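You operate a simulated robot arm through the tools that you are given. There is no shell and no other tool. Be economical: measure what you need, move in short steps, check, and stop when the job is done.

The job below is to be done with a simulated two-armed robot. You get a single attempt, and the scene is never put back.

## Task
Take the rag from the top of the window table and lay it out flat on the top of the ledger table.
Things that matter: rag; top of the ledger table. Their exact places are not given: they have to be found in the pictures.

Only the result counts: the job must be done as asked and must still hold three seconds after the hand-in. Knocking over, shifting, dropping, spilling or breaking anything else fails it.

## Robot
Two 7-joint arms with two-finger parallel grippers on one trunk, on a base that drives. Base frame: it is fixed to the floor where the robot stands at the start and does not move with it; the origin is under the middle of the robot, x ahead of it, y to its left, z up. Readings come in mm, degrees, newtons and seconds.
The left shoulder is at the start at [70, 188, 1371], the right one opposite. With the tool pointing down near the work surface each hand reaches from about 100 to 640 mm from the robot's upright axis, wherever it stands, measured 20 degrees to its own side. Places, roughly: rag [-250, 3750, 750]; top of the ledger table [500, 1800, 700]. Payload 3.91 kg a hand.
The TCP of each hand is the grasp point between the finger pads, 30 mm short of the fingertips. In the tool frame z runs along the fingers and y along their closing line. Largest opening 110 mm; finger width 20, thickness 10; the body of the gripper, 48 by 112 mm, starts 55 mm behind the TCP.
Orientation is told as [roll, pitch, yaw] about the base's x, y, z axes, in that order, counted from this pose: with the fingers straight down and closing along the base's y, the tool's x points along the base's -x, its y along +y and its z along -z.

## Interface
- The arms move only by the tool servo_tool. It takes "left_deltas", "right_deltas" or both (then of equal length, played together; a hand with none holds still); each is one flat list of numbers, 7 for each row, row after row: the shift along the tool's x, y, z in mm, then the turn, a rotation vector about the tool's x, y, z in degrees, then the finger opening in mm, from 0 to 110. In form: [tx, ty, tz, wx, wy, wz, claw, tx, ty, tz, wx, wy, wz, claw, ...]. A call has 1 to 10 rows; each row is the pose to reach, as a shift and turn from the pose commanded when the call began, along the tool's axes at that moment. A row lasts 0.2 s, in which the tool goes at most 50 mm and 8.6 degrees; a call with a longer step from one row to the next is refused whole, and so is a gripper value outside its range. Where a pose cannot be reached the arm comes as near as it can. A force on the tool above 40 N (or 10 N above the force at the start of the call, whichever is more), or a blocked arm, ends the call early, and 0.2 s more pass. The fingers move at their own pace (about 72 mm/s each) and stop on an object; they squeeze with about 22 N. The grip force told is the motor's: it shows also when the fingers shut on nothing. Time passes only in rows, and 0.2 s behind the last, so rows that repeat a pose let the fingers close. It gives the time, the measured TCP pose, the force on the tool (base axes), the opening and the grip force at its end, in the units of the frame above (readings bear some noise), with the torque about the TCP (base axes, N m) and any sound that the robot's microphone picked up.
- Cameras (640 x 400 px; columns grow to the right, rows downward): "scene" is now at [133.6, 1.5, 1585.2]; the picture's right is [0.05, -1.00, 0.00], its down [-0.69, -0.03, -0.72] and it looks along [0.72, 0.04, -0.69] (base axes); focal length 253 px, centre (320, 200). "left" rides on the left gripper at [72, -17, -103] in its tool frame; the picture's right is [0.23, 0.97, 0.00], its down [-0.76, 0.18, -0.62] and it looks along [-0.61, 0.14, 0.78] (tool axes); focal length 222 px, centre (320, 200). "right" rides on the right gripper at [72, 17, -103] in its tool frame; the picture's right is [-0.23, 0.97, 0.00], its down [-0.76, -0.18, -0.62] and it looks along [-0.61, -0.14, 0.78] (tool axes); focal length 222 px, centre (320, 200).
- get_image(camera): a new picture of that camera. The clock stands still meanwhile.
- raise_lower(by): slides the trunk up (or, below 0, down) by that many mm; the arms and the scene camera ride with it, the base frame stays. It gives what a move gives, with no picture.
- roll_base(legs): drives the robot by 1 to 6 legs, each [ahead, turn to the left] in mm and degrees, along the robot's own axes; the way and the turn of a leg run together, so that a leg with both is an arc; at most 1500 mm and 180 degrees a leg. The arms and the cameras ride along, it lands a little off, and it stops where it bumps. It gives what a move gives.
- aim_head(pan, tilt): turns the head with the scene camera to pan (to the left, within 86 degrees either way) and tilt (down, from -29 to 69), counted from straight ahead of the robot. It gives what a move gives.
- point_at(camera, pixels): for up to 12 pixels [column, row] of the newest picture of that camera ("zoom" is the newest enlarged one), the place [x, y, z] in the base frame of the surface seen there, good to about 3 mm. The clock stands still meanwhile.
- inspect(camera, box): a new picture of the part [left, top, right, bottom] of that camera's present view, enlarged. The clock stands still meanwhile.
- sign_off(): hands the job in; it is judged then, once.

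Go step by step. Measure first, check grasps and placings, and put right what went wrong. The budget is 90 turns and 76 pictures, counting those below and the enlarged ones. Unless the task says otherwise, let go and move clear before handing in, and close with one line.

The tools are called after "Emit:" by a JSON object that holds its "fn" and its "kwargs". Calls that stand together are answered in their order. servo_tool: Moves the arms, as the interface text tells. Its arguments: {"type":"object","properties":{"left_deltas":{"type":"array","items":{"type":"number"}},"right_deltas":{"type":"array","items":{"type":"number"}}},"required":[]} The other tools are called the same way: raise_lower (by) slides the trunk up or down; roll_base (legs) drives the base; aim_head (pan, tilt) turns the head that bears the scene camera; get_image (camera) takes a picture; point_at (camera, pixels) gives the place of the surface under pixels of a picture; inspect (camera, box) takes an enlarged picture of a part of a camera's view; sign_off () hands the job in.

At the start:

```text
clock: 0.0
left_ee_pos: [503.8, 253.4, 889.2]
left_orientation: [-0.2, -2.1, 0.4]
left_contact_force: [86.6, -62.6, -273.2]
left_ft_torque: [9.41, -13.23, 6.04]
left_finger_gap: 110.0
left_finger_force: 0.1
right_ee_pos: [547.7, -194.7, 946.5]
right_orientation: [1.0, -4.6, -2.2]
right_contact_force: [88.4, 206.7, -260.4]
right_ft_torque: [-26.8, -13.83, -20.05]
right_finger_gap: 109.8
right_finger_force: 0.2
trunk travel left (down, up): [-881.0, 59.0]
robot x, y, heading: [-1.6, 0.2, -0.1]
head pan, tilt: [2.8, 43.9]
```

scene: 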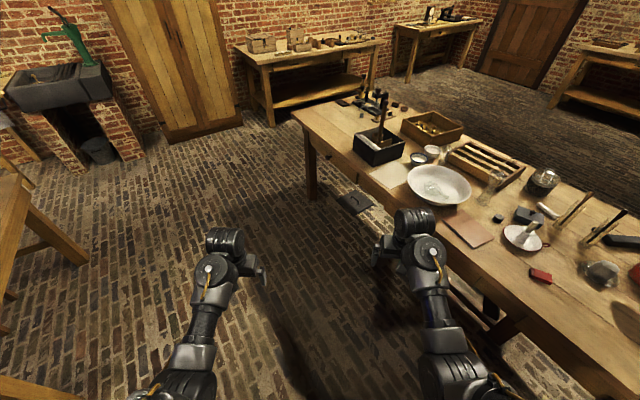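
right: 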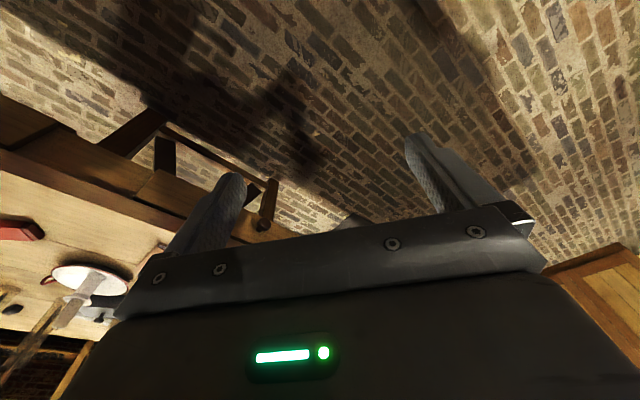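
left: 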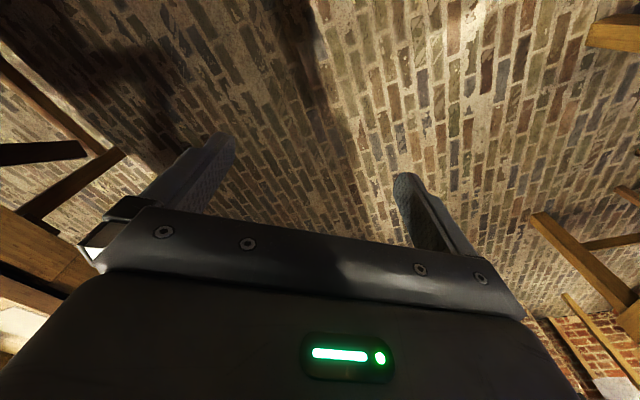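

The first picture shows a big table ahead and a table at the left edge (pixels ~(20,230)). I'll turn the head left to find the rag and the ledger table.

Emit:
{"fn": "aim_head", "kwargs": {"pan": 80, "tilt": 25}}

Emit:
{"fn": "get_image", "kwargs": {"camera": "scene"}}

```text
clock: 1.5
left_ee_pos: [507.9, 253.7, 889.2]
left_orientation: [0.0, -2.8, 0.6]
left_contact_force: [43.5, -34.3, -131.5]
left_ft_torque: [5.02, -6.41, 3.33]
left_finger_gap: 109.9
left_finger_force: 0.0
right_ee_pos: [550.2, -194.5, 947.1]
right_orientation: [1.2, -5.2, -3.0]
right_contact_force: [40.3, 98.0, -114.6]
right_ft_torque: [-12.53, -6.09, -9.55]
right_finger_gap: 110.0
right_finger_force: 0.1
trunk travel left (down, up): [-881.0, 59.0]
robot x, y, heading: [4.0, 0.5, 0.0]
head pan, tilt: [80.0, 25.0]
```

```text
72 pictures are left
```

scene: 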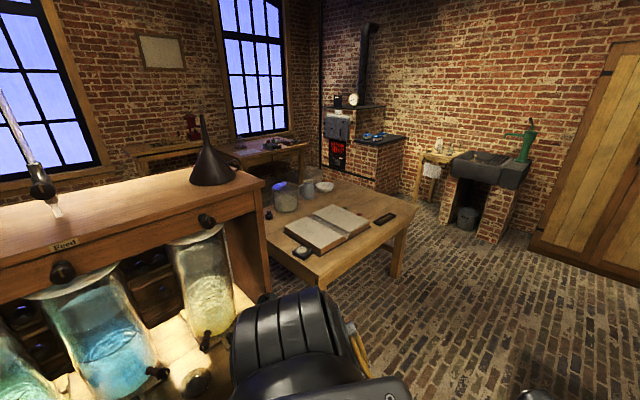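

The ledger table with an open ledger is at (330,230), and the window table is behind it at (200,150). I'll enlarge both.

Emit:
{"fn": "inspect", "kwargs": {"camera": "scene", "box": [110, 100, 330, 200]}}

Emit:
{"fn": "point_at", "kwargs": {"camera": "scene", "pixels": [[412, 208], [310, 285], [330, 230], [285, 200], [383, 218], [265, 240], [310, 190], [302, 253], [230, 145], [140, 150], [300, 140], [360, 250]]}}

Emit:
{"fn": "inspect", "kwargs": {"camera": "scene", "box": [230, 160, 430, 290]}}

```text
2.91 times, centred on (220, 150) of scene
```

zoom: 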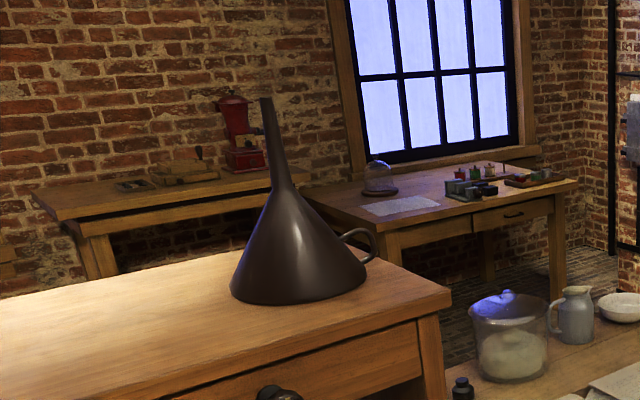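

```text
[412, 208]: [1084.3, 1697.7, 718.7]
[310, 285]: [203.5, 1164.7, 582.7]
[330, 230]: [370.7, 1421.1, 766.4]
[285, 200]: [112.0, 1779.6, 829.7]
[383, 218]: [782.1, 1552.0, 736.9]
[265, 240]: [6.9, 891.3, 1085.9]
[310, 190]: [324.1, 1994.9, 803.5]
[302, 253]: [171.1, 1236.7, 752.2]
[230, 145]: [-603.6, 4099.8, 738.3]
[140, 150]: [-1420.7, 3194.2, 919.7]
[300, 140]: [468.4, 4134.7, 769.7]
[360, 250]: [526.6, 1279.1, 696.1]
```

```text
3.08 times, centred on (330, 225) of scene
```

zoom: 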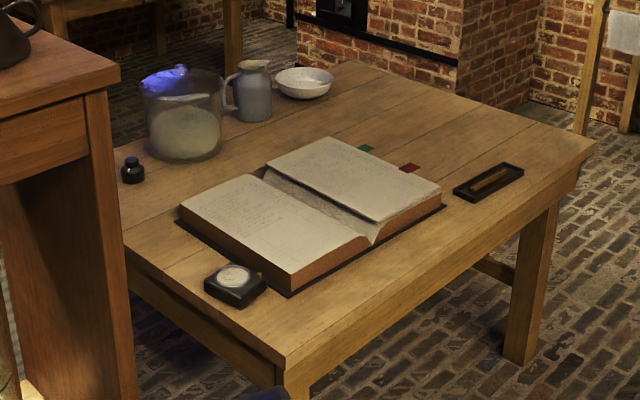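

The rag is the whitish cloth at zoom (400,205), i.e. scene (247,152). The ledger table has free space beyond and to the right of the book, so I'll measure both.

Emit:
{"fn": "point_at", "kwargs": {"camera": "zoom", "pixels": [[595, 146], [288, 362], [128, 215], [350, 65], [440, 135], [400, 110], [520, 170], [460, 190], [435, 195], [330, 92], [320, 140], [520, 128]]}}

Emit:
{"fn": "point_at", "kwargs": {"camera": "scene", "pixels": [[236, 152], [248, 149], [261, 150], [242, 154], [250, 152], [225, 146], [308, 144], [244, 160]]}}

```text
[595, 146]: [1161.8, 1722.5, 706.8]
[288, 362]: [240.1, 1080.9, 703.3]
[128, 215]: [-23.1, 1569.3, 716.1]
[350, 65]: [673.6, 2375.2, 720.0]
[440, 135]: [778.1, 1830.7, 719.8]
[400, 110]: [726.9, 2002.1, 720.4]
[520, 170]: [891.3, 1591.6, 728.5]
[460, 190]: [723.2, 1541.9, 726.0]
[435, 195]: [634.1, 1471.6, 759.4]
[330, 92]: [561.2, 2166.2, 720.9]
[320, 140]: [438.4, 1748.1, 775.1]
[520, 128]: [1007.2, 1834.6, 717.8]
```

```text
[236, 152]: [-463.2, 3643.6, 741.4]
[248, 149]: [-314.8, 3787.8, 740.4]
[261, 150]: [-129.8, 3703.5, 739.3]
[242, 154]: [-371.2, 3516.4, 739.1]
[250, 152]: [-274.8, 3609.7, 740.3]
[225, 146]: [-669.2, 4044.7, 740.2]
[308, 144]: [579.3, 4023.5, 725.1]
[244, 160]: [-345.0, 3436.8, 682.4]
```

The rag is around [-300, 3650, 740] and the ledger table top is z≈719, turned about 35°, with free space near [870,1900]. Next I'll measure floor obstacles along the route on the ledger table's right side.

Emit:
{"fn": "aim_head", "kwargs": {"pan": 45, "tilt": 30}}

Emit:
{"fn": "get_image", "kwargs": {"camera": "scene"}}

```text
clock: 2.5
left_ee_pos: [507.2, 254.4, 889.1]
left_orientation: [-0.1, -2.8, 0.6]
left_contact_force: [44.3, -32.0, -132.8]
left_ft_torque: [4.65, -6.44, 3.08]
left_finger_gap: 109.9
left_finger_force: 0.1
right_ee_pos: [551.3, -194.7, 946.3]
right_orientation: [1.2, -5.3, -3.0]
right_contact_force: [40.8, 97.5, -114.3]
right_ft_torque: [-12.59, -6.09, -9.63]
right_finger_gap: 109.9
right_finger_force: 0.1
trunk travel left (down, up): [-881.0, 59.0]
robot x, y, heading: [0.6, -1.4, 0.1]
head pan, tilt: [45.0, 30.0]
```

```text
69 pictures are left
```

scene: 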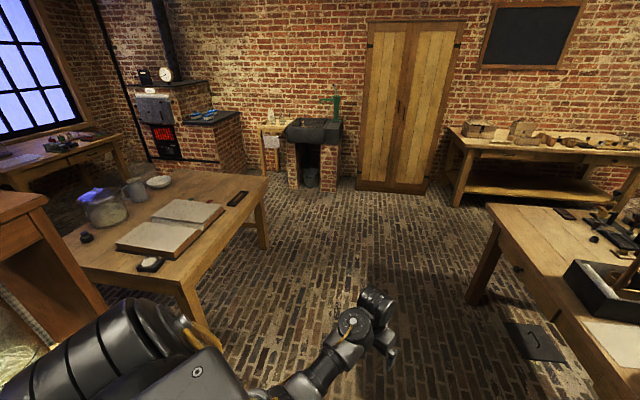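

A clear brick floor lies between the ledger table (right leg ~ (262,235)) and the big table (corner ~ (490,210)). Measuring landmarks for the route.

Emit:
{"fn": "point_at", "kwargs": {"camera": "scene", "pixels": [[264, 246], [268, 182], [492, 208], [470, 300], [335, 185], [245, 170], [292, 184], [185, 315], [210, 145], [458, 200], [130, 178], [115, 140]]}}

```text
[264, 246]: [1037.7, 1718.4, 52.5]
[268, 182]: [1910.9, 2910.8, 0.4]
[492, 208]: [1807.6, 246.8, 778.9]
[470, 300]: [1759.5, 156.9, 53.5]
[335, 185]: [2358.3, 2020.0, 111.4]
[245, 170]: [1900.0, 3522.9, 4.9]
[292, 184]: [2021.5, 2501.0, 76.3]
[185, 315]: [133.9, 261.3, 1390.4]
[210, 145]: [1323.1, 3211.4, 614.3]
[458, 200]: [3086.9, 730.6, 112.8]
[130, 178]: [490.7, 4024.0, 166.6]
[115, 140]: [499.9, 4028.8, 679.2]
```

The route is clear: skirt the ledger table's right corner at about [1162,1722], staying off the sink and stove. First I'll tuck both hands in and up.

Emit:
{"fn": "servo_tool", "kwargs": {"left_deltas": [40, 0, -20, 0, 0, 0, 110, 80, 0, -40, 0, 0, 0, 110, 120, 0, -60, 0, 0, 0, 110, 160, 0, -80, 0, 0, 0, 110, 200, 0, -100, 0, 0, 0, 110, 230, 0, -120, 0, 0, 0, 60], "right_deltas": [40, 0, -10, 0, 0, 0, 110, 80, 0, -20, 0, 0, 0, 110, 120, 0, -30, 0, 0, 0, 110, 160, 0, -40, 0, 0, 0, 110, 200, 0, -50, 0, 0, 0, 110, 240, 0, -60, 0, 0, 0, 60]}}

```text
clock: 2.8
left_ee_pos: [506.7, 252.7, 891.3]
left_orientation: [-0.2, -3.8, 0.9]
left_contact_force: [31.3, -13.3, -63.3]
left_ft_torque: [1.95, -2.06, 1.34]
left_finger_gap: 110.0
left_finger_force: 0.2
right_ee_pos: [548.3, -192.5, 949.1]
right_orientation: [1.5, -6.1, -3.4]
right_contact_force: [27.3, 43.6, -49.1]
right_ft_torque: [-5.54, -1.53, -4.46]
right_finger_gap: 109.8
right_finger_force: 0.1
trunk travel left (down, up): [-881.0, 59.0]
robot x, y, heading: [1.4, 2.2, -0.2]
head pan, tilt: [45.0, 30.0]
stopped in row 1 (left hand): the force on the tool passed its limit at 195 N (the readings are from after the stop); the commanded pose is now the measured one
```

The call stopped on the leftover force reading, which is decaying (273→63 N). Retrying.

Emit:
{"fn": "servo_tool", "kwargs": {"left_deltas": [0, 0, 0, 0, 0, 0, 110, 0, 0, 0, 0, 0, 0, 110, 0, 0, 0, 0, 0, 0, 110], "right_deltas": [0, 0, 0, 0, 0, 0, 110, 0, 0, 0, 0, 0, 0, 110, 0, 0, 0, 0, 0, 0, 110]}}

Emit:
{"fn": "servo_tool", "kwargs": {"left_deltas": [20, 0, -10, 0, 0, 0, 110, 60, 0, -30, 0, 0, 0, 110, 100, 0, -50, 0, 0, 0, 110, 140, 0, -70, 0, 0, 0, 110, 180, 0, -90, 0, 0, 0, 110, 220, 0, -110, 0, 0, 0, 60], "right_deltas": [20, 0, -5, 0, 0, 0, 110, 60, 0, -15, 0, 0, 0, 110, 100, 0, -25, 0, 0, 0, 110, 140, 0, -35, 0, 0, 0, 110, 180, 0, -45, 0, 0, 0, 110, 220, 0, -55, 0, 0, 0, 60]}}

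```text
clock: 3.1
left_ee_pos: [506.6, 254.0, 892.1]
left_orientation: [-0.2, -3.9, 0.8]
left_contact_force: [13.4, -5.5, -30.3]
left_ft_torque: [0.91, -1.02, 0.61]
left_finger_gap: 110.0
left_finger_force: 0.2
right_ee_pos: [552.1, -195.5, 947.9]
right_orientation: [1.5, -6.1, -3.6]
right_contact_force: [11.0, 18.2, -20.3]
right_ft_torque: [-2.26, -0.62, -1.81]
right_finger_gap: 110.1
right_finger_force: 0.0
trunk travel left (down, up): [-881.0, 59.0]
robot x, y, heading: [1.2, 2.6, -0.1]
head pan, tilt: [45.0, 30.0]
stopped in row 1 (left hand): the force on the tool passed its limit at 84 N (the readings are from after the stop); the commanded pose is now the measured one
```

```text
clock: 3.4
left_ee_pos: [505.8, 253.8, 892.8]
left_orientation: [-0.1, -4.2, 0.9]
left_contact_force: [9.9, -3.6, -20.3]
left_ft_torque: [0.62, -0.67, 0.42]
left_finger_gap: 109.6
left_finger_force: 0.0
right_ee_pos: [548.8, -193.0, 950.3]
right_orientation: [1.5, -6.6, -3.7]
right_contact_force: [6.4, 11.0, -12.8]
right_ft_torque: [-1.44, -0.37, -1.2]
right_finger_gap: 110.2
right_finger_force: 0.0
trunk travel left (down, up): [-881.0, 59.0]
robot x, y, heading: [-1.1, -5.0, 0.1]
head pan, tilt: [45.0, 30.0]
stopped in row 1 (left hand): the force on the tool passed its limit at 70 N (the readings are from after the stop); the commanded pose is now the measured one
```

Forces keep relaxing (now 20 N and 13 N), so I'll go again.

Emit:
{"fn": "servo_tool", "kwargs": {"left_deltas": [10, 0, -10, 0, 0, 0, 110, 40, 0, -30, 0, 0, 0, 110, 80, 0, -50, 0, 0, 0, 110, 120, 0, -70, 0, 0, 0, 110, 160, 0, -90, 0, 0, 0, 110, 200, 0, -110, 0, 0, 0, 60], "right_deltas": [10, 0, -5, 0, 0, 0, 110, 40, 0, -15, 0, 0, 0, 110, 80, 0, -25, 0, 0, 0, 110, 120, 0, -35, 0, 0, 0, 110, 160, 0, -45, 0, 0, 0, 110, 200, 0, -55, 0, 0, 0, 60]}}

```text
clock: 3.6
left_ee_pos: [506.1, 253.3, 893.6]
left_orientation: [-0.3, -4.6, 1.0]
left_contact_force: [9.9, -4.3, -18.9]
left_ft_torque: [0.61, -0.63, 0.45]
left_finger_gap: 110.2
left_finger_force: 0.1
right_ee_pos: [549.6, -193.5, 950.1]
right_orientation: [1.6, -6.7, -3.8]
right_contact_force: [4.9, 9.0, -10.1]
right_ft_torque: [-1.12, -0.32, -0.93]
right_finger_gap: 109.9
right_finger_force: 0.0
trunk travel left (down, up): [-881.0, 59.0]
robot x, y, heading: [2.3, -1.9, -0.2]
head pan, tilt: [45.0, 30.0]
stopped in row 1 (left hand): the force on the tool passed its limit at 63 N (the readings are from after the stop); the commanded pose is now the measured one
```

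Still tripping on the left hand in row 1. I'll test a very small left-only move to see how the force behaves.

Emit:
{"fn": "servo_tool", "kwargs": {"left_deltas": [0, 0, -3, 0, 0, 0, 110, 0, 0, -6, 0, 0, 0, 110, 0, 0, -9, 0, 0, 0, 110]}}

Emit:
{"fn": "servo_tool", "kwargs": {"right_deltas": [3, 0, -3, 0, 0, 0, 110, 6, 0, -6, 0, 0, 0, 110, 20, 0, -15, 0, 0, 0, 110]}}

Emit:
{"fn": "get_image", "kwargs": {"camera": "left"}}

```text
clock: 4.0
left_ee_pos: [506.4, 252.4, 896.6]
left_orientation: [-0.3, -4.9, 0.9]
left_contact_force: [9.3, -4.0, -18.8]
left_ft_torque: [0.58, -0.58, 0.42]
left_finger_gap: 109.9
left_finger_force: 0.1
right_ee_pos: [549.0, -194.1, 950.6]
right_orientation: [1.7, -6.7, -3.9]
right_contact_force: [3.5, 5.2, -5.2]
right_ft_torque: [-0.64, -0.17, -0.56]
right_finger_gap: 109.9
right_finger_force: 0.1
trunk travel left (down, up): [-881.0, 59.0]
robot x, y, heading: [0.1, 0.2, -0.1]
head pan, tilt: [45.0, 30.0]
stopped in row 1 (left hand): the force on the tool passed its limit at 49 N (the readings are from after the stop); the commanded pose is now the measured one
```

```text
clock: 4.4
left_ee_pos: [506.3, 252.8, 896.7]
left_orientation: [-0.3, -5.0, 1.0]
left_contact_force: [6.1, -3.1, -12.0]
left_ft_torque: [0.37, -0.46, 0.29]
left_finger_gap: 110.0
left_finger_force: 0.1
right_ee_pos: [547.8, -193.8, 953.5]
right_orientation: [1.8, -7.2, -4.0]
right_contact_force: [5.7, 12.2, -10.5]
right_ft_torque: [-1.38, -0.32, -1.12]
right_finger_gap: 110.0
right_finger_force: 0.0
trunk travel left (down, up): [-881.0, 59.0]
robot x, y, heading: [-1.7, 0.4, -0.1]
head pan, tilt: [45.0, 30.0]
stopped in row 1 (right hand): the force on the tool passed its limit at 50 N (the readings are from after the stop); the commanded pose is now the measured one
```

```text
68 pictures are left
```

left: 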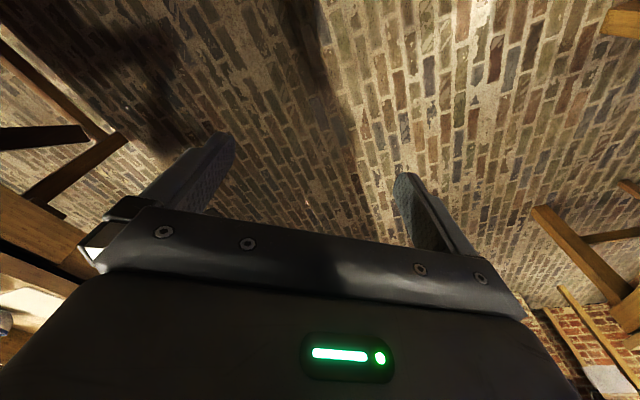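

Both hands show start-up peaks that shrink each time (195→84→70→63→49), and nothing is visibly touching the hand. I'll let them settle with hold rows.

Emit:
{"fn": "servo_tool", "kwargs": {"left_deltas": [0, 0, 0, 0, 0, 0, 110, 0, 0, 0, 0, 0, 0, 110, 0, 0, 0, 0, 0, 0, 110, 0, 0, 0, 0, 0, 0, 110], "right_deltas": [0, 0, 0, 0, 0, 0, 110, 0, 0, 0, 0, 0, 0, 110, 0, 0, 0, 0, 0, 0, 110, 0, 0, 0, 0, 0, 0, 110]}}

Emit:
{"fn": "servo_tool", "kwargs": {"left_deltas": [5, 0, -2, 0, 0, 0, 110, 15, 0, -6, 0, 0, 0, 110, 30, 0, -12, 0, 0, 0, 110, 60, 0, -24, 0, 0, 0, 110]}}

```text
clock: 5.4
left_ee_pos: [507.2, 251.2, 896.6]
left_orientation: [-0.3, -5.0, 1.0]
left_contact_force: [7.9, -5.6, -19.1]
left_ft_torque: [0.7, -0.91, 0.54]
left_finger_gap: 110.1
left_finger_force: 0.1
right_ee_pos: [546.6, -193.8, 952.2]
right_orientation: [1.7, -7.1, -4.0]
right_contact_force: [7.3, 18.1, -20.0]
right_ft_torque: [-2.32, -1.0, -1.85]
right_finger_gap: 110.0
right_finger_force: 0.1
trunk travel left (down, up): [-881.0, 59.0]
robot x, y, heading: [2.4, 0.7, 0.1]
head pan, tilt: [45.0, 30.0]
```

```text
clock: 5.8
left_ee_pos: [504.4, 253.1, 897.6]
left_orientation: [-0.4, -5.2, 1.1]
left_contact_force: [9.1, -3.1, -16.5]
left_ft_torque: [0.57, -0.6, 0.4]
left_finger_gap: 110.2
left_finger_force: 0.2
right_ee_pos: [548.5, -192.8, 952.2]
right_orientation: [1.7, -7.1, -4.0]
right_contact_force: [4.9, 9.6, -9.0]
right_ft_torque: [-1.11, -0.28, -0.95]
right_finger_gap: 110.0
right_finger_force: 0.0
trunk travel left (down, up): [-881.0, 59.0]
robot x, y, heading: [-2.5, -0.5, 0.3]
head pan, tilt: [45.0, 30.0]
stopped in row 1 (left hand): the force on the tool passed its limit at 48 N (the readings are from after the stop); the commanded pose is now the measured one
```

Upward and backward motion meets a downward resisting force, so I'll try the other direction: left hand slightly down.

Emit:
{"fn": "servo_tool", "kwargs": {"left_deltas": [0, 0, 10, 0, 0, 0, 110, 0, 0, 25, 0, 0, 0, 110, 0, 0, 45, 0, 0, 0, 110, 0, 0, 70, 0, 0, 0, 110]}}

Emit:
{"fn": "aim_head", "kwargs": {"pan": 20, "tilt": 65}}

Emit:
{"fn": "get_image", "kwargs": {"camera": "scene"}}

```text
clock: 6.8
left_ee_pos: [509.4, 253.7, 829.7]
left_orientation: [-0.2, -5.1, 1.1]
left_contact_force: [0.4, 1.2, 0.0]
left_ft_torque: [-0.01, 0.01, 0.02]
left_finger_gap: 110.0
left_finger_force: 0.1
right_ee_pos: [547.3, -193.7, 952.8]
right_orientation: [1.7, -7.1, -3.9]
right_contact_force: [7.2, 15.3, -16.8]
right_ft_torque: [-1.89, -0.79, -1.53]
right_finger_gap: 109.9
right_finger_force: 0.0
trunk travel left (down, up): [-881.0, 59.0]
robot x, y, heading: [-2.1, -1.8, -0.1]
head pan, tilt: [45.0, 30.0]
```

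```text
clock: 7.8
left_ee_pos: [510.1, 253.3, 830.7]
left_orientation: [-0.3, -5.2, 1.1]
left_contact_force: [-0.4, 0.2, 0.1]
left_ft_torque: [-0.01, -0.01, 0.0]
left_finger_gap: 110.1
left_finger_force: 0.1
right_ee_pos: [548.5, -193.4, 952.1]
right_orientation: [1.7, -7.1, -3.9]
right_contact_force: [6.7, 16.1, -17.6]
right_ft_torque: [-2.05, -0.95, -1.68]
right_finger_gap: 110.1
right_finger_force: 0.1
trunk travel left (down, up): [-881.0, 59.0]
robot x, y, heading: [-3.5, -0.3, 0.4]
head pan, tilt: [20.0, 65.0]
```

```text
67 pictures are left
```

scene: 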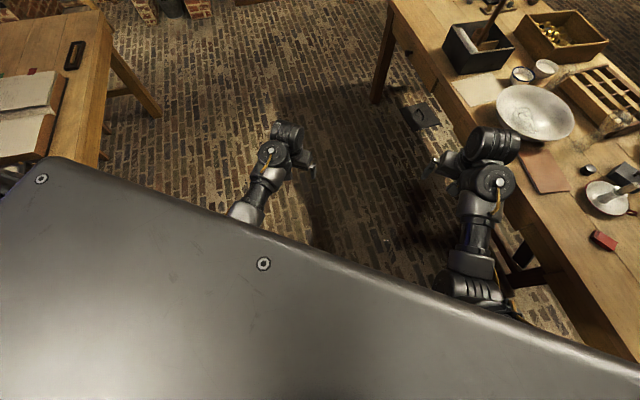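

Moving down removed the force entirely, so the arms were jammed against their own fold limit. I'll retract both at a lower height.

Emit:
{"fn": "servo_tool", "kwargs": {"left_deltas": [30, 0, 0, 0, 0, 0, 110, 60, 0, 0, 0, 0, 0, 110, 100, 0, 0, 0, 0, 0, 110, 140, 0, 0, 0, 0, 0, 110, 180, 0, 0, 0, 0, 0, 110], "right_deltas": [0, 0, 15, 0, 0, 0, 110, 0, 0, 40, 0, 0, 0, 110, 40, 0, 60, 0, 0, 0, 110, 80, 0, 90, 0, 0, 0, 110, 120, 0, 120, 0, 0, 0, 110]}}

```text
clock: 9.0
left_ee_pos: [332.3, 248.6, 809.6]
left_orientation: [-0.2, -5.3, 1.1]
left_contact_force: [-0.5, 0.8, -0.6]
left_ft_torque: [-0.01, 0.0, 0.0]
left_finger_gap: 109.9
left_finger_force: 0.1
right_ee_pos: [444.8, -184.9, 819.1]
right_orientation: [1.7, -7.4, -3.9]
right_contact_force: [-0.3, 0.5, -0.4]
right_ft_torque: [0.01, 0.02, 0.0]
right_finger_gap: 109.9
right_finger_force: 0.1
trunk travel left (down, up): [-881.0, 59.0]
robot x, y, heading: [1.0, 2.5, -0.1]
head pan, tilt: [20.0, 65.0]
```

Free motion now. I'll bring the right hand in a bit, raise the trunk, and drive along the planned path.

Emit:
{"fn": "servo_tool", "kwargs": {"right_deltas": [40, 0, 0, 0, 0, 0, 110, 80, 0, 0, 0, 0, 0, 110, 120, 0, 0, 0, 0, 0, 110]}}

Emit:
{"fn": "raise_lower", "kwargs": {"by": 58}}

Emit:
{"fn": "roll_base", "kwargs": {"legs": [[0, 39], [1351, 0], [0, 19.6], [1055, 0]]}}

Emit:
{"fn": "aim_head", "kwargs": {"pan": 60, "tilt": 35}}

Emit:
{"fn": "get_image", "kwargs": {"camera": "scene"}}

```text
clock: 9.8
left_ee_pos: [333.7, 248.5, 810.0]
left_orientation: [-0.2, -5.2, 1.1]
left_contact_force: [1.2, 0.7, -0.7]
left_ft_torque: [0.03, 0.0, 0.01]
left_finger_gap: 110.3
left_finger_force: 0.2
right_ee_pos: [325.0, -174.8, 805.4]
right_orientation: [1.8, -7.1, -3.9]
right_contact_force: [0.2, -0.1, 0.0]
right_ft_torque: [0.02, 0.0, 0.01]
right_finger_gap: 110.0
right_finger_force: 0.1
trunk travel left (down, up): [-881.0, 59.0]
robot x, y, heading: [1.6, -2.1, 0.2]
head pan, tilt: [20.0, 65.0]
```

```text
clock: 10.8
left_ee_pos: [333.3, 249.1, 867.9]
left_orientation: [-0.3, -5.3, 1.1]
left_contact_force: [0.4, -0.3, -0.6]
left_ft_torque: [0.03, 0.03, 0.0]
left_finger_gap: 110.2
left_finger_force: 0.0
right_ee_pos: [324.8, -173.5, 863.9]
right_orientation: [1.6, -7.0, -3.9]
right_contact_force: [0.2, -0.2, -0.3]
right_ft_torque: [-0.04, -0.03, -0.01]
right_finger_gap: 109.8
right_finger_force: 0.0
trunk travel left (down, up): [-939.0, 1.0]
robot x, y, heading: [0.6, -0.1, -0.2]
head pan, tilt: [20.0, 65.0]
```

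```text
clock: 25.2
left_ee_pos: [1546.8, 2123.0, 866.3]
left_orientation: [-0.3, -5.3, 58.1]
left_contact_force: [0.3, 0.0, -0.1]
left_ft_torque: [0.01, 0.01, -0.01]
left_finger_gap: 110.1
left_finger_force: 0.0
right_ee_pos: [1896.1, 1884.9, 865.1]
right_orientation: [1.6, -7.2, 53.2]
right_contact_force: [0.2, -0.2, -0.9]
right_ft_torque: [0.01, 0.02, -0.04]
right_finger_gap: 110.0
right_finger_force: 0.0
trunk travel left (down, up): [-939.0, 1.0]
robot x, y, heading: [1572.9, 1708.7, 56.8]
head pan, tilt: [20.0, 65.0]
```

```text
clock: 26.3
left_ee_pos: [1546.8, 2122.7, 866.1]
left_orientation: [-0.3, -5.2, 57.9]
left_contact_force: [0.0, 0.0, -0.3]
left_ft_torque: [-0.02, 0.0, 0.0]
left_finger_gap: 110.1
left_finger_force: 0.1
right_ee_pos: [1897.0, 1883.9, 864.9]
right_orientation: [1.8, -7.1, 53.2]
right_contact_force: [0.3, -0.4, -0.5]
right_ft_torque: [-0.01, 0.04, 0.0]
right_finger_gap: 110.2
right_finger_force: 0.2
trunk travel left (down, up): [-939.0, 1.0]
robot x, y, heading: [1572.7, 1706.7, 57.2]
head pan, tilt: [60.0, 35.0]
```

```text
66 pictures are left
```

scene: 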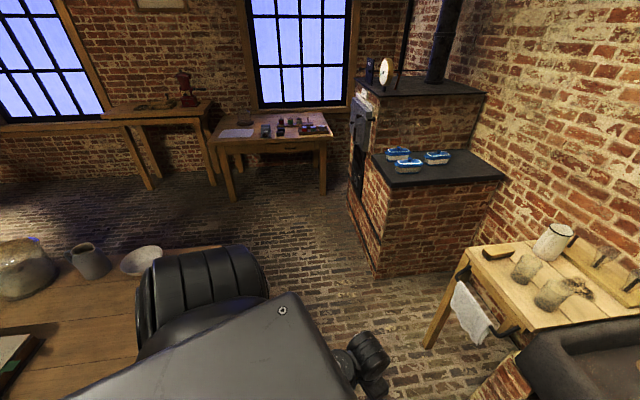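

Arrived near [1573,1708]. The rag is visible at (237,133) on the left end of the window table; I'll measure the corridor.

Emit:
{"fn": "point_at", "kwargs": {"camera": "scene", "pixels": [[375, 277], [350, 205], [228, 198], [210, 140], [328, 138], [322, 190], [237, 133], [222, 245], [150, 188], [213, 100], [424, 345], [180, 215]]}}

Emit:
{"fn": "inspect", "kwargs": {"camera": "scene", "box": [190, 100, 350, 200]}}

```text
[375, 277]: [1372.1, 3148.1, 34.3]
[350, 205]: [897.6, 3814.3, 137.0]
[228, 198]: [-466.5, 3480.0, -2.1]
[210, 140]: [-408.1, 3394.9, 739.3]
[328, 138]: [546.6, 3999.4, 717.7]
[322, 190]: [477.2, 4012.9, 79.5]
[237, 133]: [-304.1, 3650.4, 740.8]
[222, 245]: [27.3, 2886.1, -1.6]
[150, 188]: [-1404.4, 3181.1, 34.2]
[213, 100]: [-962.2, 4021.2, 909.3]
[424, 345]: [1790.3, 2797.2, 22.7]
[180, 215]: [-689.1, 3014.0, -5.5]
```

```text
4.00 times, centred on (270, 150) of scene
```

zoom: 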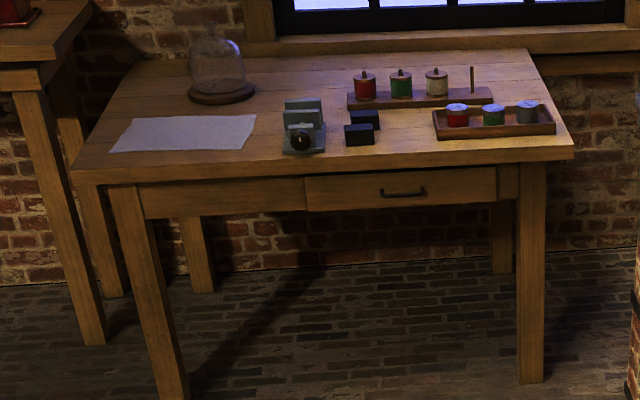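

Emit:
{"fn": "point_at", "kwargs": {"camera": "zoom", "pixels": [[113, 150], [137, 119], [254, 116], [243, 147], [185, 132], [70, 172], [575, 155], [300, 175], [290, 150], [315, 152], [190, 100], [225, 80]]}}

```text
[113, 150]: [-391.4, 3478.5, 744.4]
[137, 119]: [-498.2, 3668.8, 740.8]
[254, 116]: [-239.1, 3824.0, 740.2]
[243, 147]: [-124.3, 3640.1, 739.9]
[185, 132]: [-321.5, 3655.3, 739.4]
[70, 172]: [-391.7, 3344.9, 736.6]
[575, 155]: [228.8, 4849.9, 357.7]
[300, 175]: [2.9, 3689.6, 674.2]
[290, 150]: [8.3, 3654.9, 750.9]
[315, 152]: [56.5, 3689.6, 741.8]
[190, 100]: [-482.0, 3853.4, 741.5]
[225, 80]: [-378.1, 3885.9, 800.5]
```

The rag is about 310×220 mm, aligned with the window table (about 31°), with its front corners at [-391,3478] and [-124,3640]. I'll drive to about [0,3130], facing the table at heading ~121°.

Emit:
{"fn": "roll_base", "kwargs": {"legs": [[0, 55], [986, 0], [0, 44.8], [1304, 0], [0, -36]]}}

Emit:
{"fn": "aim_head", "kwargs": {"pan": 0, "tilt": 50}}

Emit:
{"fn": "get_image", "kwargs": {"camera": "scene"}}

```text
clock: 43.9
left_ee_pos: [-431.1, 3218.6, 866.6]
left_orientation: [-0.4, -5.1, 124.9]
left_contact_force: [0.2, -0.4, 0.3]
left_ft_torque: [-0.04, -0.01, -0.01]
left_finger_gap: 109.9
left_finger_force: 0.0
right_ee_pos: [-75.2, 3447.6, 864.2]
right_orientation: [1.7, -7.1, 120.0]
right_contact_force: [0.1, -0.3, 0.2]
right_ft_torque: [-0.03, -0.03, -0.01]
right_finger_gap: 109.9
right_finger_force: 0.1
trunk travel left (down, up): [-939.0, 1.0]
robot x, y, heading: [-37.9, 3081.3, 124.1]
head pan, tilt: [60.0, 35.0]
```

```text
clock: 45.2
left_ee_pos: [-431.5, 3219.9, 866.8]
left_orientation: [-0.3, -5.1, 124.9]
left_contact_force: [0.1, 0.3, -0.3]
left_ft_torque: [0.03, -0.01, 0.02]
left_finger_gap: 110.1
left_finger_force: 0.0
right_ee_pos: [-75.2, 3448.0, 864.4]
right_orientation: [1.7, -7.1, 119.9]
right_contact_force: [-0.3, -0.2, -0.5]
right_ft_torque: [-0.02, 0.0, 0.0]
right_finger_gap: 110.3
right_finger_force: 0.0
trunk travel left (down, up): [-939.0, 1.0]
robot x, y, heading: [-38.5, 3080.3, 124.0]
head pan, tilt: [0.0, 50.0]
```

```text
64 pictures are left
```

scene: 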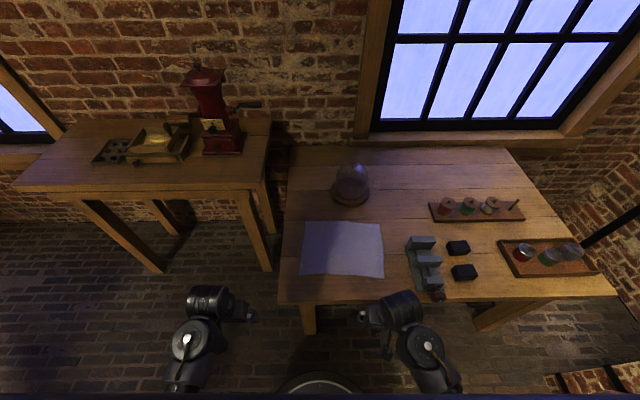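

Good position. The rag's corners are near (299,275), (306,221), (380,224), (384,278); I'll measure them, and the neighbouring block at (425,265), more precisely.

Emit:
{"fn": "inspect", "kwargs": {"camera": "scene", "box": [270, 180, 462, 300]}}

Emit:
{"fn": "point_at", "kwargs": {"camera": "zoom", "pixels": [[101, 312], [121, 139], [366, 146], [380, 326], [240, 318], [28, 393], [480, 405], [455, 260], [500, 190], [535, 350], [240, 230], [265, 85]]}}

```text
3.33 times, centred on (366, 240) of scene
```

zoom: 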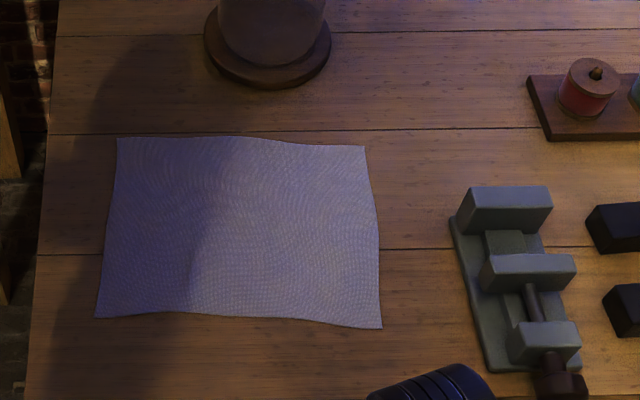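

```text
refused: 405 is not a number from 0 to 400
```

Emit:
{"fn": "point_at", "kwargs": {"camera": "zoom", "pixels": [[98, 315], [119, 140], [364, 148], [380, 325], [240, 316], [28, 393], [300, 395], [455, 260], [500, 370], [535, 350], [240, 230], [265, 85]]}}

```text
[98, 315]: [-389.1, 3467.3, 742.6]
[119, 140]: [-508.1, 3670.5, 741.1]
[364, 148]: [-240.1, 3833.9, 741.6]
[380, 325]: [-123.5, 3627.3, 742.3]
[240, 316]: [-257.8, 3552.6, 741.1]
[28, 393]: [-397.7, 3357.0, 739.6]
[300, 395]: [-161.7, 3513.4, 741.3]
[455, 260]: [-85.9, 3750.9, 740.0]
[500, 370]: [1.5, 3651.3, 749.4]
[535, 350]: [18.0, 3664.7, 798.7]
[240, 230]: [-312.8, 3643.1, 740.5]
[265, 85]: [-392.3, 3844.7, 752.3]
```

The front corners are at [-389,3467] and [-124,3627], z 741. I'll turn the base about 8° right so the rag is centred between the hands.

Emit:
{"fn": "roll_base", "kwargs": {"legs": [[0, -8]]}}

```text
clock: 46.2
left_ee_pos: [-408.9, 3273.7, 867.5]
left_orientation: [-0.4, -5.2, 116.8]
left_contact_force: [0.1, 0.5, -0.3]
left_ft_torque: [0.0, 0.02, 0.03]
left_finger_gap: 110.0
left_finger_force: 0.1
right_ee_pos: [-23.2, 3447.9, 864.1]
right_orientation: [1.7, -7.1, 111.9]
right_contact_force: [-0.4, -0.6, 0.0]
right_ft_torque: [0.04, -0.03, -0.01]
right_finger_gap: 110.2
right_finger_force: 0.0
trunk travel left (down, up): [-939.0, 1.0]
robot x, y, heading: [-41.8, 3081.2, 115.9]
head pan, tilt: [0.0, 50.0]
```

Now I'll move both hands to hover above the rag's front corners, straightening them and setting the openings to 60.

Emit:
{"fn": "servo_tool", "kwargs": {"left_deltas": [-31, -18, 10, 0, 0.9, -0.7, 80, -62, -36, 20, 0, 1.8, -1.4, 60, -92, -54, 30, 0, 2.6, -2.1, 60, -123, -72, 40, 0, 3.5, -2.9, 60, -154, -90, 50, 0, 4.4, -3.6, 60, -184, -108, 59, 0, 5.2, -4.3, 60], "right_deltas": [-37, 6, 11, 0.3, 1.2, -1.5, 80, -74, 12, 22, 0.6, 2.4, -3, 60, -110, 17, 33, 0.9, 3.5, -4.6, 60, -147, 23, 45, 1.2, 4.7, -6.1, 60, -184, 29, 56, 1.5, 5.9, -7.7, 60, -221, 34, 67, 1.7, 7.1, -9.2, 60]}}

Emit:
{"fn": "get_image", "kwargs": {"camera": "scene"}}

Emit:
{"fn": "get_image", "kwargs": {"camera": "left"}}

Emit:
{"fn": "get_image", "kwargs": {"camera": "right"}}

```text
clock: 47.6
left_ee_pos: [-396.0, 3494.6, 822.1]
left_orientation: [-0.5, 0.2, 121.0]
left_contact_force: [-0.8, 0.1, 0.0]
left_ft_torque: [0.01, -0.03, 0.0]
left_finger_gap: 60.0
left_finger_force: 0.1
right_ee_pos: [-144.1, 3648.7, 821.5]
right_orientation: [-0.5, 0.0, 121.1]
right_contact_force: [-0.2, 0.3, -1.3]
right_ft_torque: [-0.02, -0.01, 0.01]
right_finger_gap: 60.0
right_finger_force: 0.1
trunk travel left (down, up): [-939.0, 1.0]
robot x, y, heading: [-41.0, 3079.6, 116.0]
head pan, tilt: [0.0, 50.0]
```

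```text
62 pictures are left
```

scene: 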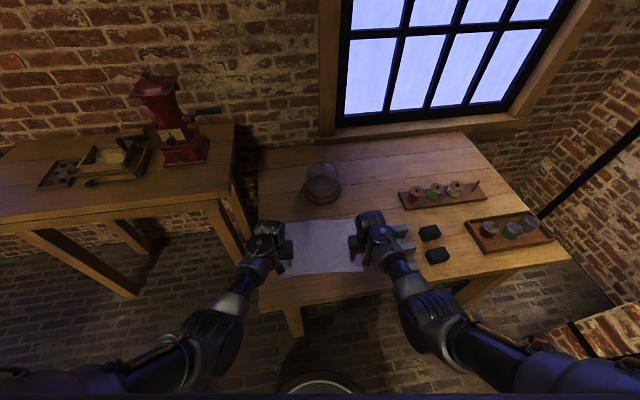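

```text
61 pictures are left
```

left: 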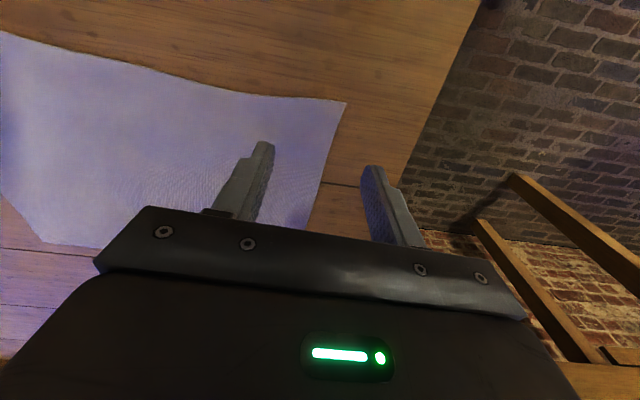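

```text
60 pictures are left
```

right: 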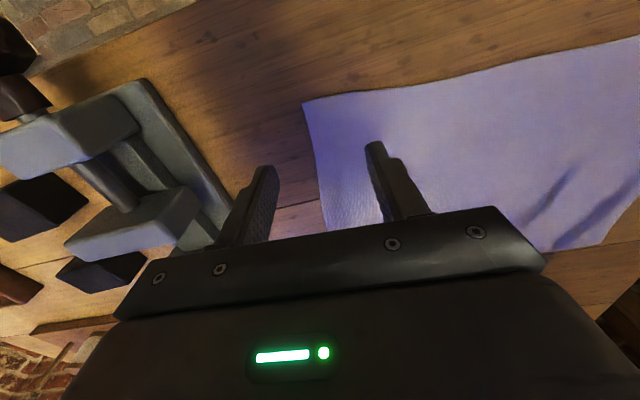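

Both hands straddle the side edges near the front corners as planned. Lowering until the fingertips just touch the table.

Emit:
{"fn": "servo_tool", "kwargs": {"left_deltas": [0, 0, 20, 0, 0, 0, 60, 0, 0, 38, 0, 0, 0, 60, 0, 0, 46, 0, 0, 0, 60, 0, 0, 50, 0, 0, 0, 60, 0, 0, 53, 0, 0, 0, 60], "right_deltas": [0, 0, 20, 0, 0, 0, 60, 0, 0, 38, 0, 0, 0, 60, 0, 0, 46, 0, 0, 0, 60, 0, 0, 50, 0, 0, 0, 60, 0, 0, 53, 0, 0, 0, 60]}}

```text
clock: 48.8
left_ee_pos: [-395.5, 3492.3, 774.0]
left_orientation: [-0.6, 0.1, 121.0]
left_contact_force: [-0.7, 0.3, -0.5]
left_ft_torque: [0.02, 0.02, 0.0]
left_finger_gap: 60.0
left_finger_force: 0.1
right_ee_pos: [-144.4, 3646.8, 773.4]
right_orientation: [-0.5, 0.0, 121.2]
right_contact_force: [0.2, 0.5, -0.3]
right_ft_torque: [0.0, -0.03, 0.05]
right_finger_gap: 60.0
right_finger_force: 0.2
trunk travel left (down, up): [-939.0, 1.0]
robot x, y, heading: [-39.0, 3077.6, 115.7]
head pan, tilt: [0.0, 50.0]
```

Not touching yet (force ~0, z≈774). Going down a few mm more.

Emit:
{"fn": "servo_tool", "kwargs": {"left_deltas": [0, 0, 2, 0, 0, 0, 60, 0, 0, 4, 0, 0, 0, 60, 0, 0, 4, 0, 0, 0, 60], "right_deltas": [0, 0, 2, 0, 0, 0, 60, 0, 0, 4, 0, 0, 0, 60, 0, 0, 4, 0, 0, 0, 60]}}

```text
clock: 49.6
left_ee_pos: [-395.4, 3490.7, 772.1]
left_orientation: [-0.6, -0.1, 121.0]
left_contact_force: [0.0, 0.1, 5.0]
left_ft_torque: [0.08, -0.17, 0.01]
left_finger_gap: 60.1
left_finger_force: 0.2
right_ee_pos: [-142.7, 3646.4, 771.4]
right_orientation: [-0.5, -0.4, 121.2]
right_contact_force: [-0.1, 0.8, 14.0]
right_ft_torque: [-0.22, 0.44, -0.07]
right_finger_gap: 59.8
right_finger_force: 0.5
trunk travel left (down, up): [-939.0, 1.0]
robot x, y, heading: [-39.0, 3078.3, 115.9]
head pan, tilt: [0.0, 50.0]
```

Contact: 5 N on the left and 14 N on the right. Now I'll close slowly, with a touch more press on the left.

Emit:
{"fn": "servo_tool", "kwargs": {"left_deltas": [0, 0, 2, 0, 0, 0, 45, 0, 0, 2, 0, 0, 0, 30, 0, 0, 2, 0, 0, 0, 15, 0, 0, 2, 0, 0, 0, 0, 0, 0, 2, 0, 0, 0, 0, 0, 0, 2, 0, 0, 0, 0], "right_deltas": [0, 0, 0, 0, 0, 0, 45, 0, 0, 0, 0, 0, 0, 30, 0, 0, 0, 0, 0, 0, 15, 0, 0, 0, 0, 0, 0, 0, 0, 0, 0, 0, 0, 0, 0, 0, 0, 0, 0, 0, 0, 0]}}

Emit:
{"fn": "get_image", "kwargs": {"camera": "left"}}

Emit:
{"fn": "get_image", "kwargs": {"camera": "right"}}

```text
clock: 51.0
left_ee_pos: [-393.7, 3490.1, 770.9]
left_orientation: [-0.6, -0.4, 121.0]
left_contact_force: [10.7, 11.8, 33.5]
left_ft_torque: [0.33, -0.65, 0.11]
left_finger_gap: 7.1
left_finger_force: 22.0
right_ee_pos: [-140.6, 3644.1, 772.0]
right_orientation: [-0.5, -0.4, 121.1]
right_contact_force: [-5.7, -3.2, 11.3]
right_ft_torque: [-0.16, 0.19, 0.01]
right_finger_gap: 0.1
right_finger_force: 22.0
trunk travel left (down, up): [-939.0, 1.0]
robot x, y, heading: [-39.2, 3081.1, 115.7]
head pan, tilt: [0.0, 50.0]
```

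```text
59 pictures are left
```

left: 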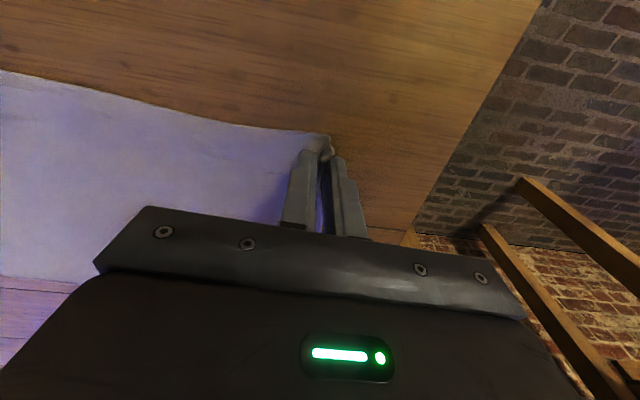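

```text
58 pictures are left
```

right: 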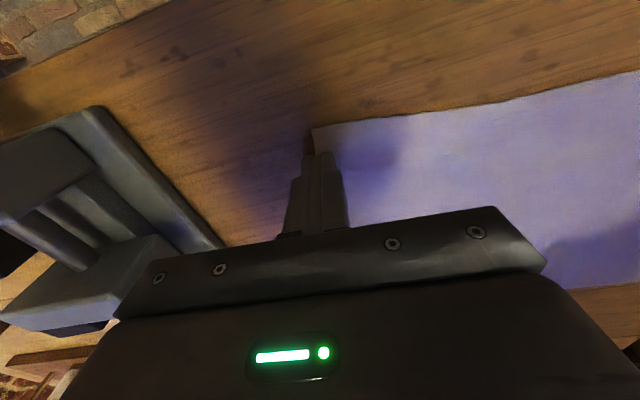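

The left gripper holds a fold (gap 7.1), but the right closed on nothing (0.1), slipping just off the edge. I'll lift the right, reopen, shift 20 mm onto the cloth, press firmer, and retry.

Emit:
{"fn": "servo_tool", "kwargs": {"right_deltas": [0, 0, -15, 0, 0, 0, 10, 0, 8, -15, 0, 0, 0, 40, 0, 20, -15, 0, 0, 0, 60, 0, 20, -8, 0, 0, 0, 60, 0, 20, -2, 0, 0, 0, 60, 0, 20, 2, 0, 0, 0, 60, 0, 20, 2, 0, 0, 0, 60]}}

Emit:
{"fn": "get_image", "kwargs": {"camera": "right"}}

```text
clock: 52.8
left_ee_pos: [-395.2, 3490.4, 771.2]
left_orientation: [-0.6, -0.5, 121.1]
left_contact_force: [2.0, -5.3, 23.4]
left_ft_torque: [-0.23, -0.28, -0.05]
left_finger_gap: 5.4
left_finger_force: 22.0
right_ee_pos: [-159.2, 3637.0, 771.4]
right_orientation: [-0.5, -0.8, 121.2]
right_contact_force: [3.2, -2.5, 20.6]
right_ft_torque: [-0.6, 0.5, 0.14]
right_finger_gap: 59.1
right_finger_force: 0.0
trunk travel left (down, up): [-939.0, 1.0]
robot x, y, heading: [-41.2, 3081.4, 115.8]
head pan, tilt: [0.0, 50.0]
stopped in row 7 (right hand): the force on the tool passed its limit at 40 N (the readings are from after the stop); the commanded pose is now the measured one
```

```text
57 pictures are left
```

right: 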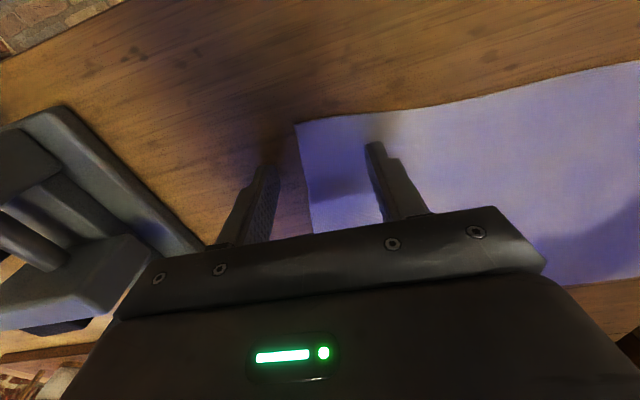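

Right hand is now better placed with 20 N of press; closing.

Emit:
{"fn": "servo_tool", "kwargs": {"right_deltas": [0, 0, 0, 0, 0, 0, 45, 0, 0, 0, 0, 0, 0, 30, 0, 0, 0, 0, 0, 0, 15, 0, 0, 0, 0, 0, 0, 0, 0, 0, 0, 0, 0, 0, 0, 0, 0, 0, 0, 0, 0, 0]}}

Emit:
{"fn": "get_image", "kwargs": {"camera": "right"}}

```text
clock: 54.2
left_ee_pos: [-395.8, 3489.7, 770.9]
left_orientation: [-0.7, -0.4, 121.1]
left_contact_force: [9.6, 10.5, 32.7]
left_ft_torque: [0.35, -0.57, 0.04]
left_finger_gap: 6.9
left_finger_force: 22.1
right_ee_pos: [-159.5, 3634.8, 771.0]
right_orientation: [-0.4, -0.7, 121.2]
right_contact_force: [-19.1, -9.6, 22.6]
right_ft_torque: [-0.38, 0.77, -0.08]
right_finger_gap: 3.1
right_finger_force: 21.9
trunk travel left (down, up): [-939.0, 1.0]
robot x, y, heading: [-36.4, 3081.8, 115.8]
head pan, tilt: [0.0, 50.0]
```

```text
56 pictures are left
```

right: 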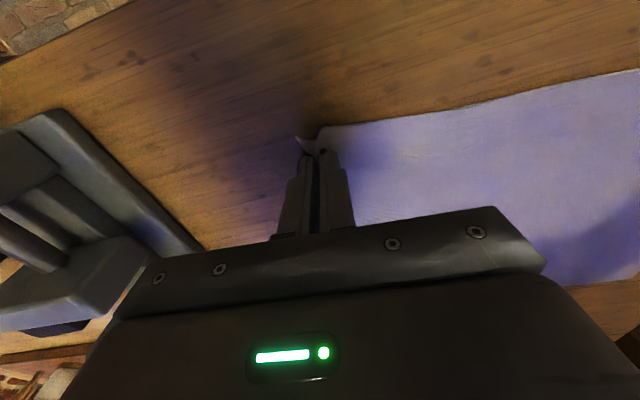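

Both hold cloth now (gaps 6.9 and 3.1). Lifting gently together and checking.

Emit:
{"fn": "servo_tool", "kwargs": {"left_deltas": [0, 0, -5, 0, 0, 0, 0, 0, 0, -15, 0, 0, 0, 0, 0, 0, -30, 0, 0, 0, 0, 0, 0, -50, 0, 0, 0, 0, 0, 0, -70, 0, 0, 0, 0, 0, 0, -90, 0, 0, 0, 0], "right_deltas": [0, 0, -5, 0, 0, 0, 0, 0, 0, -15, 0, 0, 0, 0, 0, 0, -30, 0, 0, 0, 0, 0, 0, -50, 0, 0, 0, 0, 0, 0, -70, 0, 0, 0, 0, 0, 0, -90, 0, 0, 0, 0]}}

Emit:
{"fn": "inspect", "kwargs": {"camera": "scene", "box": [200, 150, 456, 310]}}

```text
clock: 55.6
left_ee_pos: [-397.5, 3490.9, 859.2]
left_orientation: [-0.5, 0.0, 121.2]
left_contact_force: [17.0, 9.1, -0.5]
left_ft_torque: [0.31, -0.52, -0.01]
left_finger_gap: 6.7
left_finger_force: 21.9
right_ee_pos: [-159.0, 3637.6, 859.4]
right_orientation: [-0.5, -0.4, 121.2]
right_contact_force: [-16.8, -9.7, -0.8]
right_ft_torque: [-0.28, 0.51, -0.08]
right_finger_gap: 2.7
right_finger_force: 22.0
trunk travel left (down, up): [-939.0, 1.0]
robot x, y, heading: [-37.9, 3078.4, 115.7]
head pan, tilt: [0.0, 50.0]
```

```text
2.50 times, centred on (328, 230) of scene
```

zoom: 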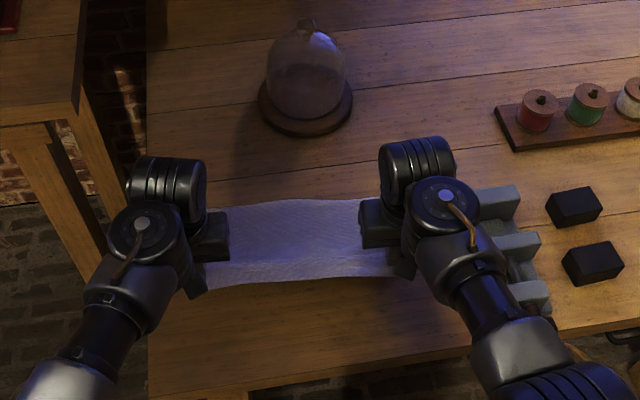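

Both corners are held and the rag hangs taut (about 19 N across). I'll slacken slightly and lift higher to see how high the arms go.

Emit:
{"fn": "servo_tool", "kwargs": {"left_deltas": [0, -2, -10, 0, 0, 0, 0, -5, -4, -25, 0, 0, 0, 0, -10, -5, -45, 0, 0, 0, 0, -15, -5, -65, 0, 0, 0, 0, -20, -5, -85, 0, 0, 0, 0], "right_deltas": [0, 2, -10, 0, 0, 0, 0, -5, 4, -25, 0, 0, 0, 0, -10, 5, -45, 0, 0, 0, 0, -15, 5, -65, 0, 0, 0, 0, -20, 5, -85, 0, 0, 0, 0]}}

Emit:
{"fn": "get_image", "kwargs": {"camera": "scene"}}

```text
clock: 56.8
left_ee_pos: [-404.1, 3508.2, 941.6]
left_orientation: [-0.4, 0.0, 121.2]
left_contact_force: [2.4, 2.4, -0.1]
left_ft_torque: [0.02, -0.08, 0.03]
left_finger_gap: 6.0
left_finger_force: 21.8
right_ee_pos: [-173.9, 3650.3, 944.3]
right_orientation: [-0.4, -0.3, 121.1]
right_contact_force: [-1.4, -1.7, -0.4]
right_ft_torque: [-0.06, 0.08, 0.01]
right_finger_gap: 2.6
right_finger_force: 22.1
trunk travel left (down, up): [-939.0, 1.0]
robot x, y, heading: [-37.6, 3082.9, 116.0]
head pan, tilt: [0.0, 50.0]
```

```text
54 pictures are left
```

scene: 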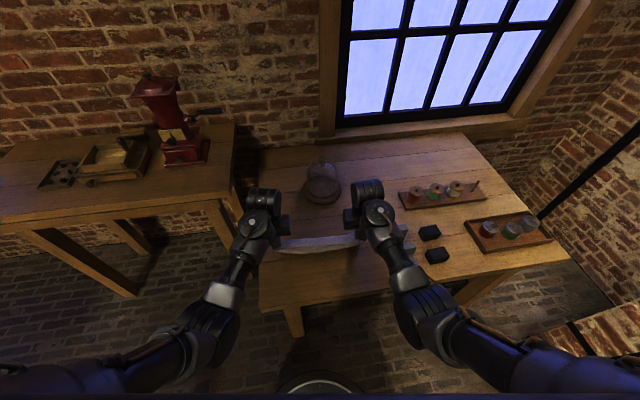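

Tension is down to about 3 N and z is 942 without trouble. Lifting 60 mm more.

Emit:
{"fn": "servo_tool", "kwargs": {"left_deltas": [0, 0, -15, 0, 0, 0, 0, 0, 0, -30, 0, 0, 0, 0, -5, 0, -45, 0, 0, 0, 0, -10, 0, -60, 0, 0, 0, 0], "right_deltas": [0, 0, -15, 0, 0, 0, 0, 0, 0, -30, 0, 0, 0, 0, -5, 0, -45, 0, 0, 0, 0, -10, 0, -60, 0, 0, 0, 0]}}

Emit:
{"fn": "get_image", "kwargs": {"camera": "left"}}

Emit:
{"fn": "get_image", "kwargs": {"camera": "scene"}}

```text
clock: 57.7
left_ee_pos: [-408.5, 3517.1, 993.8]
left_orientation: [-0.5, 0.0, 121.2]
left_contact_force: [1.6, 1.1, 1.0]
left_ft_torque: [0.0, -0.07, 0.0]
left_finger_gap: 5.8
left_finger_force: 21.9
right_ee_pos: [-180.0, 3657.3, 991.8]
right_orientation: [-0.4, -0.8, 121.0]
right_contact_force: [-10.2, -0.1, -12.6]
right_ft_torque: [0.86, -0.57, -0.64]
right_finger_gap: 2.6
right_finger_force: 22.6
trunk travel left (down, up): [-939.0, 1.0]
robot x, y, heading: [-40.4, 3081.0, 116.1]
head pan, tilt: [0.0, 50.0]
stopped in row 4 (right hand): the force on the tool passed its limit at 66 N (the readings are from after the stop); the commanded pose is now the measured one
```

```text
53 pictures are left
```

left: 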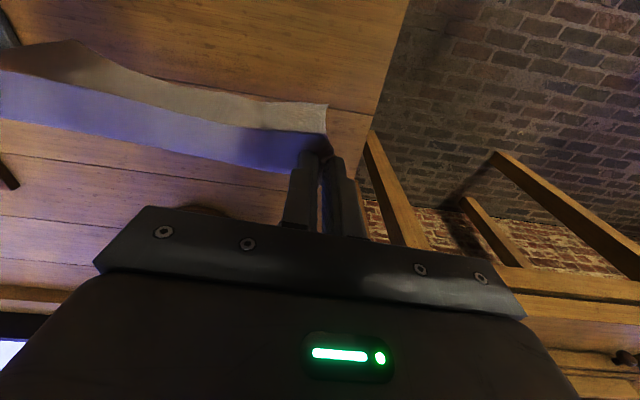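

```text
52 pictures are left
```

scene: 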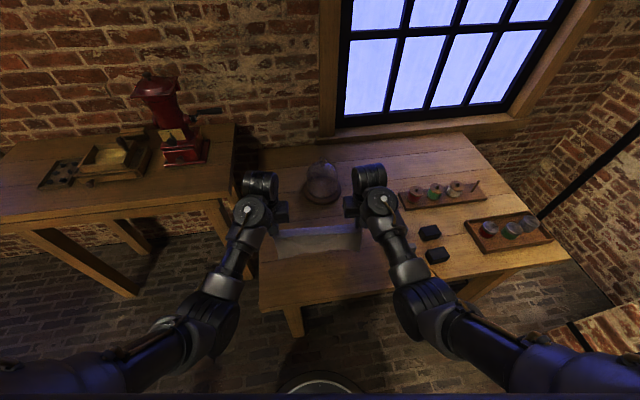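

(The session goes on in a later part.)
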